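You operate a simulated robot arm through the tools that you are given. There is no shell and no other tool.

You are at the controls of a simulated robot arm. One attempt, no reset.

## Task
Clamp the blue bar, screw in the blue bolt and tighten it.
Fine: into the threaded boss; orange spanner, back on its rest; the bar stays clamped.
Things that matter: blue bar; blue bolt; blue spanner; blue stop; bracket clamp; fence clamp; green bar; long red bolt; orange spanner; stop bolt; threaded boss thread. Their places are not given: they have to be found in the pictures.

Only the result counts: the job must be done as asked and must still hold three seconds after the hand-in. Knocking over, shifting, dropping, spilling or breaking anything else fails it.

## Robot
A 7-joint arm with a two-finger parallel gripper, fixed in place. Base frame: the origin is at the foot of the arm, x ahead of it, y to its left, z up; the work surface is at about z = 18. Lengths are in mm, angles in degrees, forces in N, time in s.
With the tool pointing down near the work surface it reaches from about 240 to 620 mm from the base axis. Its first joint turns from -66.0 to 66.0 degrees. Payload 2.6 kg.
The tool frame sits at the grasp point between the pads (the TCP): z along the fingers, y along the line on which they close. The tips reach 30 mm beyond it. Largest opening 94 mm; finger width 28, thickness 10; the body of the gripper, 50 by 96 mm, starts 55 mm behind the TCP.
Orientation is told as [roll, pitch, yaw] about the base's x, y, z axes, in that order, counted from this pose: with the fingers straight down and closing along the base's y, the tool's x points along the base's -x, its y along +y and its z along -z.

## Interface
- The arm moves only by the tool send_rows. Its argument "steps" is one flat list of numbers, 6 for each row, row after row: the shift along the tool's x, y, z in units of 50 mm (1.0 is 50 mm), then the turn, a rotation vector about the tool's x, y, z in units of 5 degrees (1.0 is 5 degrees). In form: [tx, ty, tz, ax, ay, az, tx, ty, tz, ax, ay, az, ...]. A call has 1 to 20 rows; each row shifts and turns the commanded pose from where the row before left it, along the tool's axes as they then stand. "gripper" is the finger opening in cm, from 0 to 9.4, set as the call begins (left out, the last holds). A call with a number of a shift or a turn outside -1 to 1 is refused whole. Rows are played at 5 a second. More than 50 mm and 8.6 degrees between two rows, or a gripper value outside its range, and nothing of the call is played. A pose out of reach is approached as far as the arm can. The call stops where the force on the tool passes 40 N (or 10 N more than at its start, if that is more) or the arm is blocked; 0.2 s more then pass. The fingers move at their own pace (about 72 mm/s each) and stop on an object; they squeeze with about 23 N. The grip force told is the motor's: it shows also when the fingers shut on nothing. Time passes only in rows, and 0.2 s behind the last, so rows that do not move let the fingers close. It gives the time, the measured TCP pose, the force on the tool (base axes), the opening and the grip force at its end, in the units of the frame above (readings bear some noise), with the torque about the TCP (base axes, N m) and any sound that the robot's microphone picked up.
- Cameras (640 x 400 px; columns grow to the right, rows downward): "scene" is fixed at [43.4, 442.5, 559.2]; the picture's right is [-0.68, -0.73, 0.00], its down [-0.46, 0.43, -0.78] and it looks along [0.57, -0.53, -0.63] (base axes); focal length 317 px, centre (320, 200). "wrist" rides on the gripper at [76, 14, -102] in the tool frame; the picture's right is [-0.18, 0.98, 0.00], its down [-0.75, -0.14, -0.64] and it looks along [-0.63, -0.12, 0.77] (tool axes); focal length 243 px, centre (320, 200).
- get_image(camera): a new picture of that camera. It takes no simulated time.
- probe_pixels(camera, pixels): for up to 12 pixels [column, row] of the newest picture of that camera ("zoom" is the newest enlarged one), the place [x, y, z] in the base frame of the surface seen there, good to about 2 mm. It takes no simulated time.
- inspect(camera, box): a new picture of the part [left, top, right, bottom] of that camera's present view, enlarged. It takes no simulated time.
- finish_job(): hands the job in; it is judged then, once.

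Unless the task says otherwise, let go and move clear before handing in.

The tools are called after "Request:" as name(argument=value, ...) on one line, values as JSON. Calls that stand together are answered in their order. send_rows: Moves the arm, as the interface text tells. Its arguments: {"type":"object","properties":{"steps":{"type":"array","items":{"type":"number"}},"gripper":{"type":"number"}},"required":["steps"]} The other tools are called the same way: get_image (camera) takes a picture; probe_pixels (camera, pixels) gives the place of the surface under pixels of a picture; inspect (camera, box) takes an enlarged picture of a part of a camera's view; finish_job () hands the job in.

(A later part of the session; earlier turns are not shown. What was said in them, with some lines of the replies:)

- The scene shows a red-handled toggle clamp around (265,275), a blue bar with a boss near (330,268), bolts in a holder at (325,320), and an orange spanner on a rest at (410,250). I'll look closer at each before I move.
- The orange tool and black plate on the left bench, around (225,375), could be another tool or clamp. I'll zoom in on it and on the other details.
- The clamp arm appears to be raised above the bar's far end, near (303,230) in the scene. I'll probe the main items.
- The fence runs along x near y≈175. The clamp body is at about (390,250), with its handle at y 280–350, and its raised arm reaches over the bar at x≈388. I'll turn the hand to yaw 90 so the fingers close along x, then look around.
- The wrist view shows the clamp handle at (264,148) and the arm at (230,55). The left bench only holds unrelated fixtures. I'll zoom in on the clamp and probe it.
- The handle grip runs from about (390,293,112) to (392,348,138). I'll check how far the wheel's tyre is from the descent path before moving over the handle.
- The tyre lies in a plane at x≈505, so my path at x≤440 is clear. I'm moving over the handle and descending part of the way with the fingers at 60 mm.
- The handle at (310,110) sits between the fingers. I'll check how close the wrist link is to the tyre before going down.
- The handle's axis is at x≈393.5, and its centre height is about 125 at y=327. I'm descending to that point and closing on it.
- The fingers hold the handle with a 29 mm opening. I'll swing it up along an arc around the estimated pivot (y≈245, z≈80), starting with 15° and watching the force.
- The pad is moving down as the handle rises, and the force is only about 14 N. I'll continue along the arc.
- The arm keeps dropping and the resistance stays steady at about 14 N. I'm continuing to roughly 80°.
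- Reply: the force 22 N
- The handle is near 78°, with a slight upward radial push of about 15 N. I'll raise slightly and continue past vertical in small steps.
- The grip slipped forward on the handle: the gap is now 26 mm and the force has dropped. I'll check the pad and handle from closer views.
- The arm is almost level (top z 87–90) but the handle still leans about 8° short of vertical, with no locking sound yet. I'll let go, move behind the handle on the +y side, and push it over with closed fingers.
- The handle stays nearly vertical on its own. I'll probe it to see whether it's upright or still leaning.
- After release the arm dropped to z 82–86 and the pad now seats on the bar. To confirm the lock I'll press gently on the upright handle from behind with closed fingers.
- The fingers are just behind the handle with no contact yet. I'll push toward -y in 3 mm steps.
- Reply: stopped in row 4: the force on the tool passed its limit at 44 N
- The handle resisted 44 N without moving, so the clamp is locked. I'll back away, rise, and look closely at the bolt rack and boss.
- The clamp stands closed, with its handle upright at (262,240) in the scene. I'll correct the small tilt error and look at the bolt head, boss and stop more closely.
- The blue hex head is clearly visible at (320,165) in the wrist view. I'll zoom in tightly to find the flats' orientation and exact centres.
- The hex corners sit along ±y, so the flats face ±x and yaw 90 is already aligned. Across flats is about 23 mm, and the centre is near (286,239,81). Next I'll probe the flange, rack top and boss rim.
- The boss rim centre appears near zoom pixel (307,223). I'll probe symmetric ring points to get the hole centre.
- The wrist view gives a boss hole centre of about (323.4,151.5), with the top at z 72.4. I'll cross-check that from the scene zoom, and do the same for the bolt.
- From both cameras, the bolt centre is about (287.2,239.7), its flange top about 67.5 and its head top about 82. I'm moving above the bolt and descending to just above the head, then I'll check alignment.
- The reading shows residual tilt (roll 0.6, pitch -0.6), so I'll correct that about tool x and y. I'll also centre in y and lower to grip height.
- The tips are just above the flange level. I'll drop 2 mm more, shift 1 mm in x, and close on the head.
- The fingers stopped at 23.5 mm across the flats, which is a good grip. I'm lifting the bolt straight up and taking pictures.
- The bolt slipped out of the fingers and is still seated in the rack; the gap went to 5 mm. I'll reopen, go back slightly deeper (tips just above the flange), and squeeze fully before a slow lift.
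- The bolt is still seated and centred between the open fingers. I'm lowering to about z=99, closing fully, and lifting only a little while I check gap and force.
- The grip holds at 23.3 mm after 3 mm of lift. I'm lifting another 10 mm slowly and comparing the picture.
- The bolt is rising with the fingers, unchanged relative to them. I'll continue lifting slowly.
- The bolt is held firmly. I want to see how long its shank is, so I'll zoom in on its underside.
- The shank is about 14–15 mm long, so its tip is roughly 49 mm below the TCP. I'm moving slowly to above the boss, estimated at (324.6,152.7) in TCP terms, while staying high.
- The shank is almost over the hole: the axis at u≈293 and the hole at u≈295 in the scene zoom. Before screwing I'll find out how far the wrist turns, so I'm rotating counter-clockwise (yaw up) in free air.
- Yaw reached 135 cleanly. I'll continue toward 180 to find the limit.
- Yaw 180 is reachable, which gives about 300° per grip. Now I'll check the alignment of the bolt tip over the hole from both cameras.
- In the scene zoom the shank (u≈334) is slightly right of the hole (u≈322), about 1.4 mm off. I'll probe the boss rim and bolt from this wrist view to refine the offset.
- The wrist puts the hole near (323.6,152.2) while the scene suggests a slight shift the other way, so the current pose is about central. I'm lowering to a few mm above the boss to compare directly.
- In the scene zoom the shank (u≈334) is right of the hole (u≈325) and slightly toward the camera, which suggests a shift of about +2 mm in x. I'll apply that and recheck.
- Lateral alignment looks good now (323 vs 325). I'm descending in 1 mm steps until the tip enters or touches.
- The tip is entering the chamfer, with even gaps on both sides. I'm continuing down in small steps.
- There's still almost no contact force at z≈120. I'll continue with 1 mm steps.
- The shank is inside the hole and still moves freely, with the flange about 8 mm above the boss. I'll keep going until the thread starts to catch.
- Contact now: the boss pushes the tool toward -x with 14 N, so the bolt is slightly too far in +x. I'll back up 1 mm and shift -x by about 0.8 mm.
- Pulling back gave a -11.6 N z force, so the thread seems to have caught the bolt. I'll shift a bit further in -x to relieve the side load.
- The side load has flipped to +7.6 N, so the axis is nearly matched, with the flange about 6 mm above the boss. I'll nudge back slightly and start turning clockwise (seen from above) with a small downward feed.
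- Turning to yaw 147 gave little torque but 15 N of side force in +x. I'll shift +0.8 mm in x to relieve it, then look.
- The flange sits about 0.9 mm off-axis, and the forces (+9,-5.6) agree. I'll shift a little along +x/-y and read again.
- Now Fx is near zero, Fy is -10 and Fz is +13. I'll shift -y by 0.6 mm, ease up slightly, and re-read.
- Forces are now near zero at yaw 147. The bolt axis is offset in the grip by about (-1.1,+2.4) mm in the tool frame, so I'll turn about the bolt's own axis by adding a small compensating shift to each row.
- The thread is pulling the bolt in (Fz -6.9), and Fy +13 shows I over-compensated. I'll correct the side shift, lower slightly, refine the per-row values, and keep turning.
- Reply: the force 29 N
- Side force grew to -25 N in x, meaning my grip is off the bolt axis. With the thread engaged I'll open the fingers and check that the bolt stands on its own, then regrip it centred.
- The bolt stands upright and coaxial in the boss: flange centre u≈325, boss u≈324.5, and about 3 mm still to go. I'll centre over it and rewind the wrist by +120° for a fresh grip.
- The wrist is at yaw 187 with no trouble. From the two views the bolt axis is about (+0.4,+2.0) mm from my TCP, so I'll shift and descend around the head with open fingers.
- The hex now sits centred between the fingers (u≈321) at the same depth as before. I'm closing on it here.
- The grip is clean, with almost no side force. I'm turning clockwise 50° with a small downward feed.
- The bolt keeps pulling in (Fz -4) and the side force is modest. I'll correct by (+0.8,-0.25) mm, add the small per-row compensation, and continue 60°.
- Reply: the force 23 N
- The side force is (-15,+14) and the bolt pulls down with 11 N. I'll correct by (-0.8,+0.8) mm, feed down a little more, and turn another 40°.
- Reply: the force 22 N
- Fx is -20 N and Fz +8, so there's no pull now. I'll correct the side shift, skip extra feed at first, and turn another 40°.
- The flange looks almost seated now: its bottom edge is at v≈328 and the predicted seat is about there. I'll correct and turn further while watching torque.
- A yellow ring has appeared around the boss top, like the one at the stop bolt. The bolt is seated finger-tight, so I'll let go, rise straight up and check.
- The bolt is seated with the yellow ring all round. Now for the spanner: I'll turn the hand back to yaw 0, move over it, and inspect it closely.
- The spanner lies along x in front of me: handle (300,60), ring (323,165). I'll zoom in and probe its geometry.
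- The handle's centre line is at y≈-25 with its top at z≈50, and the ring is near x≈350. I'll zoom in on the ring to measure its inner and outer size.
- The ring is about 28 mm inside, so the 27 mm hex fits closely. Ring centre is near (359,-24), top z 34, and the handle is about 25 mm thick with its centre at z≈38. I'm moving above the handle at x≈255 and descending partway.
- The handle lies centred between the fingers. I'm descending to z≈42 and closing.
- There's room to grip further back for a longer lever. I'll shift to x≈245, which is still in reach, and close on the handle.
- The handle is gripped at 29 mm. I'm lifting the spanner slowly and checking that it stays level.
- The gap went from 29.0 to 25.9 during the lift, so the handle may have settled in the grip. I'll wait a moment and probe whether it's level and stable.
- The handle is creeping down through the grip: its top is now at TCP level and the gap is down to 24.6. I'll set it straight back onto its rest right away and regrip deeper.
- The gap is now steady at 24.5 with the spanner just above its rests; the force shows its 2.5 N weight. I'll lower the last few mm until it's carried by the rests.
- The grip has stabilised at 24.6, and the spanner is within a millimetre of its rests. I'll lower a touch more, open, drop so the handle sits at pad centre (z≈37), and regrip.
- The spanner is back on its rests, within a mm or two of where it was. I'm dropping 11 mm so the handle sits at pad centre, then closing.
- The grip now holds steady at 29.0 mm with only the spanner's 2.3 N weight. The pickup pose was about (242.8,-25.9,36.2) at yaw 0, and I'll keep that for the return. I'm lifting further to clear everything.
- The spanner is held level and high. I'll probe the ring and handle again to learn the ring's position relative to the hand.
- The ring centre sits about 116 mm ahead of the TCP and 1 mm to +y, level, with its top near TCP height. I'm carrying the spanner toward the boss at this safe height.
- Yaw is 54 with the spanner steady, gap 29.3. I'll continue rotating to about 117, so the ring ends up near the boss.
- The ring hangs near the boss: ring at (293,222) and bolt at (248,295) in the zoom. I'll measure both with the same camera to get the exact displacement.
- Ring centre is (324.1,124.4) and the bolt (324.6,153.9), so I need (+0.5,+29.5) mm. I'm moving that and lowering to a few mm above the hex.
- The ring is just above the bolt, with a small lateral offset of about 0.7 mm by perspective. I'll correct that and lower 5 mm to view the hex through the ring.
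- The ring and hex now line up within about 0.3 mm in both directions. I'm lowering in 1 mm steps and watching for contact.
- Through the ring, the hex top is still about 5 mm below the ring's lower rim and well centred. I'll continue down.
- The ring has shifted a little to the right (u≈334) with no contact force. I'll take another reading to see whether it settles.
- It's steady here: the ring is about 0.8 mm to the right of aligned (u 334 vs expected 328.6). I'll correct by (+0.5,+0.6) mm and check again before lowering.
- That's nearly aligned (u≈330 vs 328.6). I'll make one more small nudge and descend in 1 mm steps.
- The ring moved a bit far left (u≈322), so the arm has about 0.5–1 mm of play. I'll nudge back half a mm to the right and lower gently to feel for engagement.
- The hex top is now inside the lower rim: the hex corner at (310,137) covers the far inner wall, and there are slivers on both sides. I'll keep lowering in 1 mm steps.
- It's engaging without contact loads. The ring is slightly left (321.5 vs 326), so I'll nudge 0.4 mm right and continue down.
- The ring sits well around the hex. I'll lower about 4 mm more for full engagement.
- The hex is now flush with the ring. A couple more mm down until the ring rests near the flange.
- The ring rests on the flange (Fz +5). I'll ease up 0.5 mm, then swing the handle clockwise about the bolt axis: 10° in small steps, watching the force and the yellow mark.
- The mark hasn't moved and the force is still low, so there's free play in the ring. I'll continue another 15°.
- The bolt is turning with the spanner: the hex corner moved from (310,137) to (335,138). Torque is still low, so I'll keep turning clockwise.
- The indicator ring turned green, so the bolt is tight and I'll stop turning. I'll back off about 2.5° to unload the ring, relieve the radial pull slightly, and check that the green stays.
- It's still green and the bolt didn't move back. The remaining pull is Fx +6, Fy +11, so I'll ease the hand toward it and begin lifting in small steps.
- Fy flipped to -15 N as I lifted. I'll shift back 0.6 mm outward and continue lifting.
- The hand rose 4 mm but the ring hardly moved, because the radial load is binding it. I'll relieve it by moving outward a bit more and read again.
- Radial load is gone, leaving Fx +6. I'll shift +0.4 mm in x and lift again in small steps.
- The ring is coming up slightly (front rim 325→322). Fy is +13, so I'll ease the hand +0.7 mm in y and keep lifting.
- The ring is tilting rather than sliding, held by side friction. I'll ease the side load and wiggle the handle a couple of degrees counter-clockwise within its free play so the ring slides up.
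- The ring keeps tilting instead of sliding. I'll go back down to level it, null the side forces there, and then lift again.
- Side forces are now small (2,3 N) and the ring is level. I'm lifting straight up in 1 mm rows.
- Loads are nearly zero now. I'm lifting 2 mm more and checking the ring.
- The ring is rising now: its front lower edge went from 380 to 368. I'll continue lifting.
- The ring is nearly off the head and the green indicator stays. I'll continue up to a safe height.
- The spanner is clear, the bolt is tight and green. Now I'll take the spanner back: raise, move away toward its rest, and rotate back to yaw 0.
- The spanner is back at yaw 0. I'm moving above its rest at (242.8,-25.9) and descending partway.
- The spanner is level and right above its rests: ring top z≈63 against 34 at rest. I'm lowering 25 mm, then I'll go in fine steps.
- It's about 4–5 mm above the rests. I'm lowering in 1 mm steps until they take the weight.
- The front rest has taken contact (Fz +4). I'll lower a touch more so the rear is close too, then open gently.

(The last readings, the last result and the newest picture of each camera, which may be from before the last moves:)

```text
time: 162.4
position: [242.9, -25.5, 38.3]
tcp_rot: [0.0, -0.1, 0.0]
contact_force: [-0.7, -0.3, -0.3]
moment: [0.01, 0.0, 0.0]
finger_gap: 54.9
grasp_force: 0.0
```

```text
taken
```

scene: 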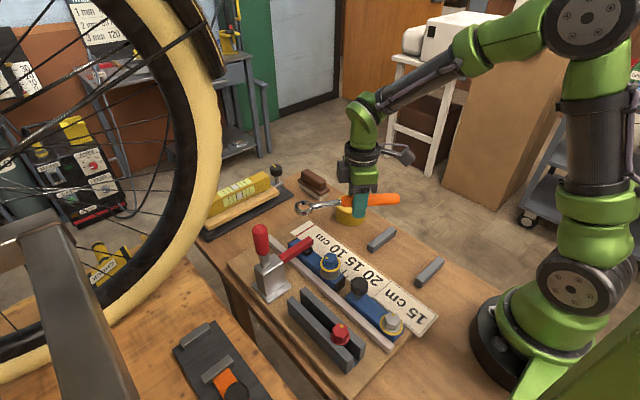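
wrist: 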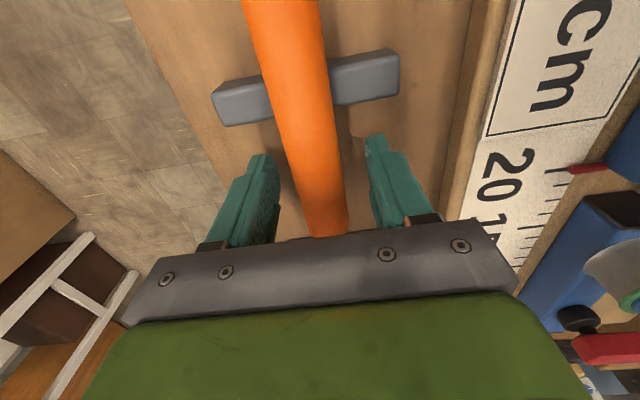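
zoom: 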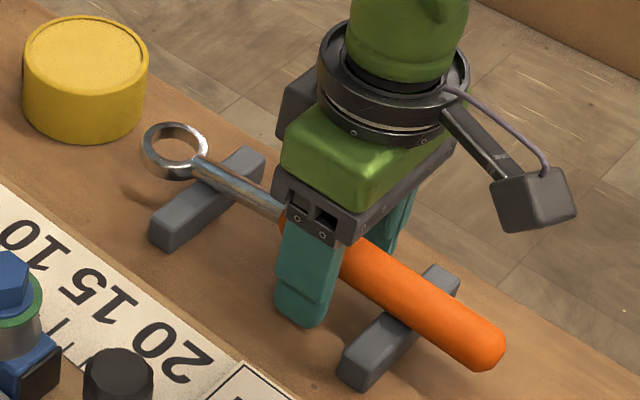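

The spanner lies on both rests again, in its original place. I'm rising straight up with the fingers open and checking the whole scene.

Request:
send_rows(steps=[0, 0, -0.1, 0, 0, 0, 0, 0, -0.2, 0, 0, 0, 0, 0, -0.3, 0, 0, 0, 0, 0, -0.4, 0, 0, 0, 0, 0, -0.5, 0, 0, 0, 0, 0, -0.5, 0, 0, 0, 0, 0, -0.5, 0, 0, 0, 0, 0, -0.5, 0, 0, 0, 0, 0, -0.5, 0, 0, 0, 0, 0, 0, 0, 0, 0])

Request:
get_image(camera="scene")

Request:
inspect(camera="scene", box=[240, 215, 460, 360])

Request:
inspect(camera="scene", box=[250, 210, 350, 290])

```text
time: 164.6
position: [242.3, -26.3, 213.9]
tcp_rot: [0.0, -0.1, 0.0]
contact_force: [0.2, -0.1, 0.1]
moment: [0.01, 0.01, -0.02]
finger_gap: 55.1
grasp_force: 0.0
```

```text
taken
```

scene: 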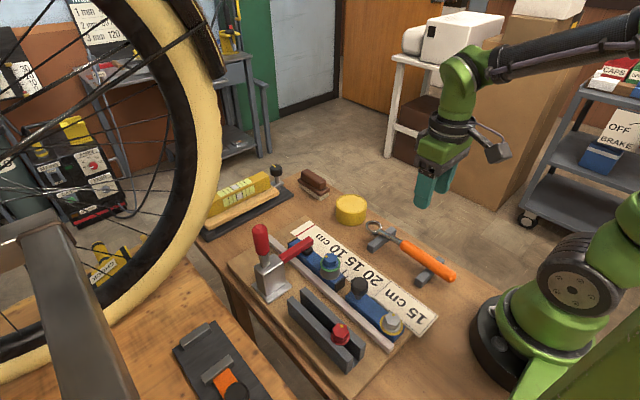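

```text
2.76 times, centred on (350, 288) of scene
```

zoom: 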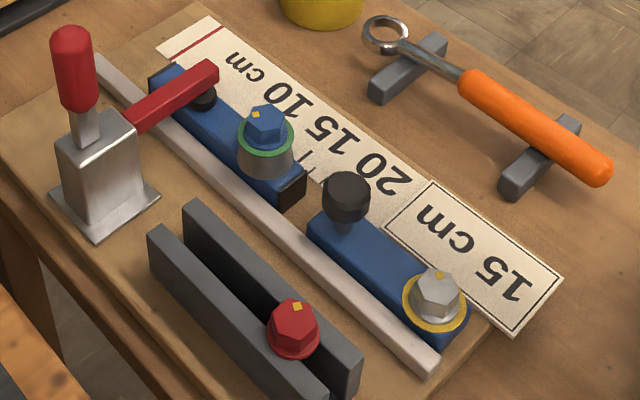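

```text
5.00 times, centred on (300, 250) of scene
```

zoom: 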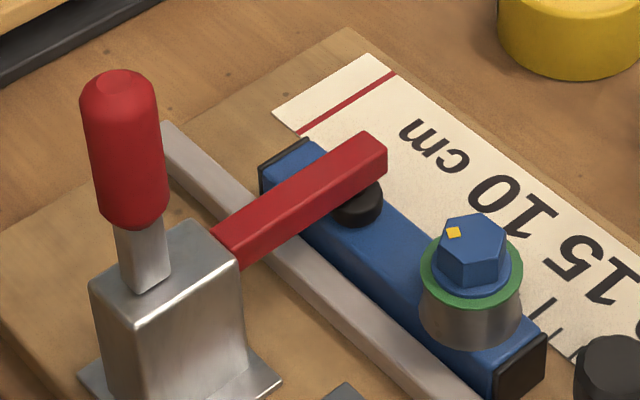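

Everything checks out: the clamp handle is upright with its pad on the bar, and the bolt is seated with a green ring. The orange spanner lies on both rests, the other parts are untouched, and the hand is clear at z≈214. I'm handing in the job.

Request:
finish_job()

```text
The job is handed in.
```

The job is handed in: the blue bar is clamped and the blue bolt is screwed into the threaded boss and tightened. The orange spanner is back on its rest. I haven't seen the judge's result.

- **Clamp:** I swung the fence clamp's handle upright, and its pad sits on the bar. Pressed from behind, the handle held against 44 N. It was still closed in the last picture.
- **Bolt:** It seated in the boss with a yellow ring showing. Turning it with the spanner changed the ring to green, and it was still green after the spanner came off. I took green to mean tight; there was no torque reading to confirm it.
- **Spanner:** It slipped in the gripper on the first lift, so I set it straight back down and regripped it lower on the fingers. It now lies on both rests within a millimetre or two of where it started.
- **Everything else:** In the last pictures the red bolt, the stop and its bolt, and the other parts looked undisturbed. I left the stop at its setting near 20 cm, since the task didn't ask for the 15 cm shown on the card.
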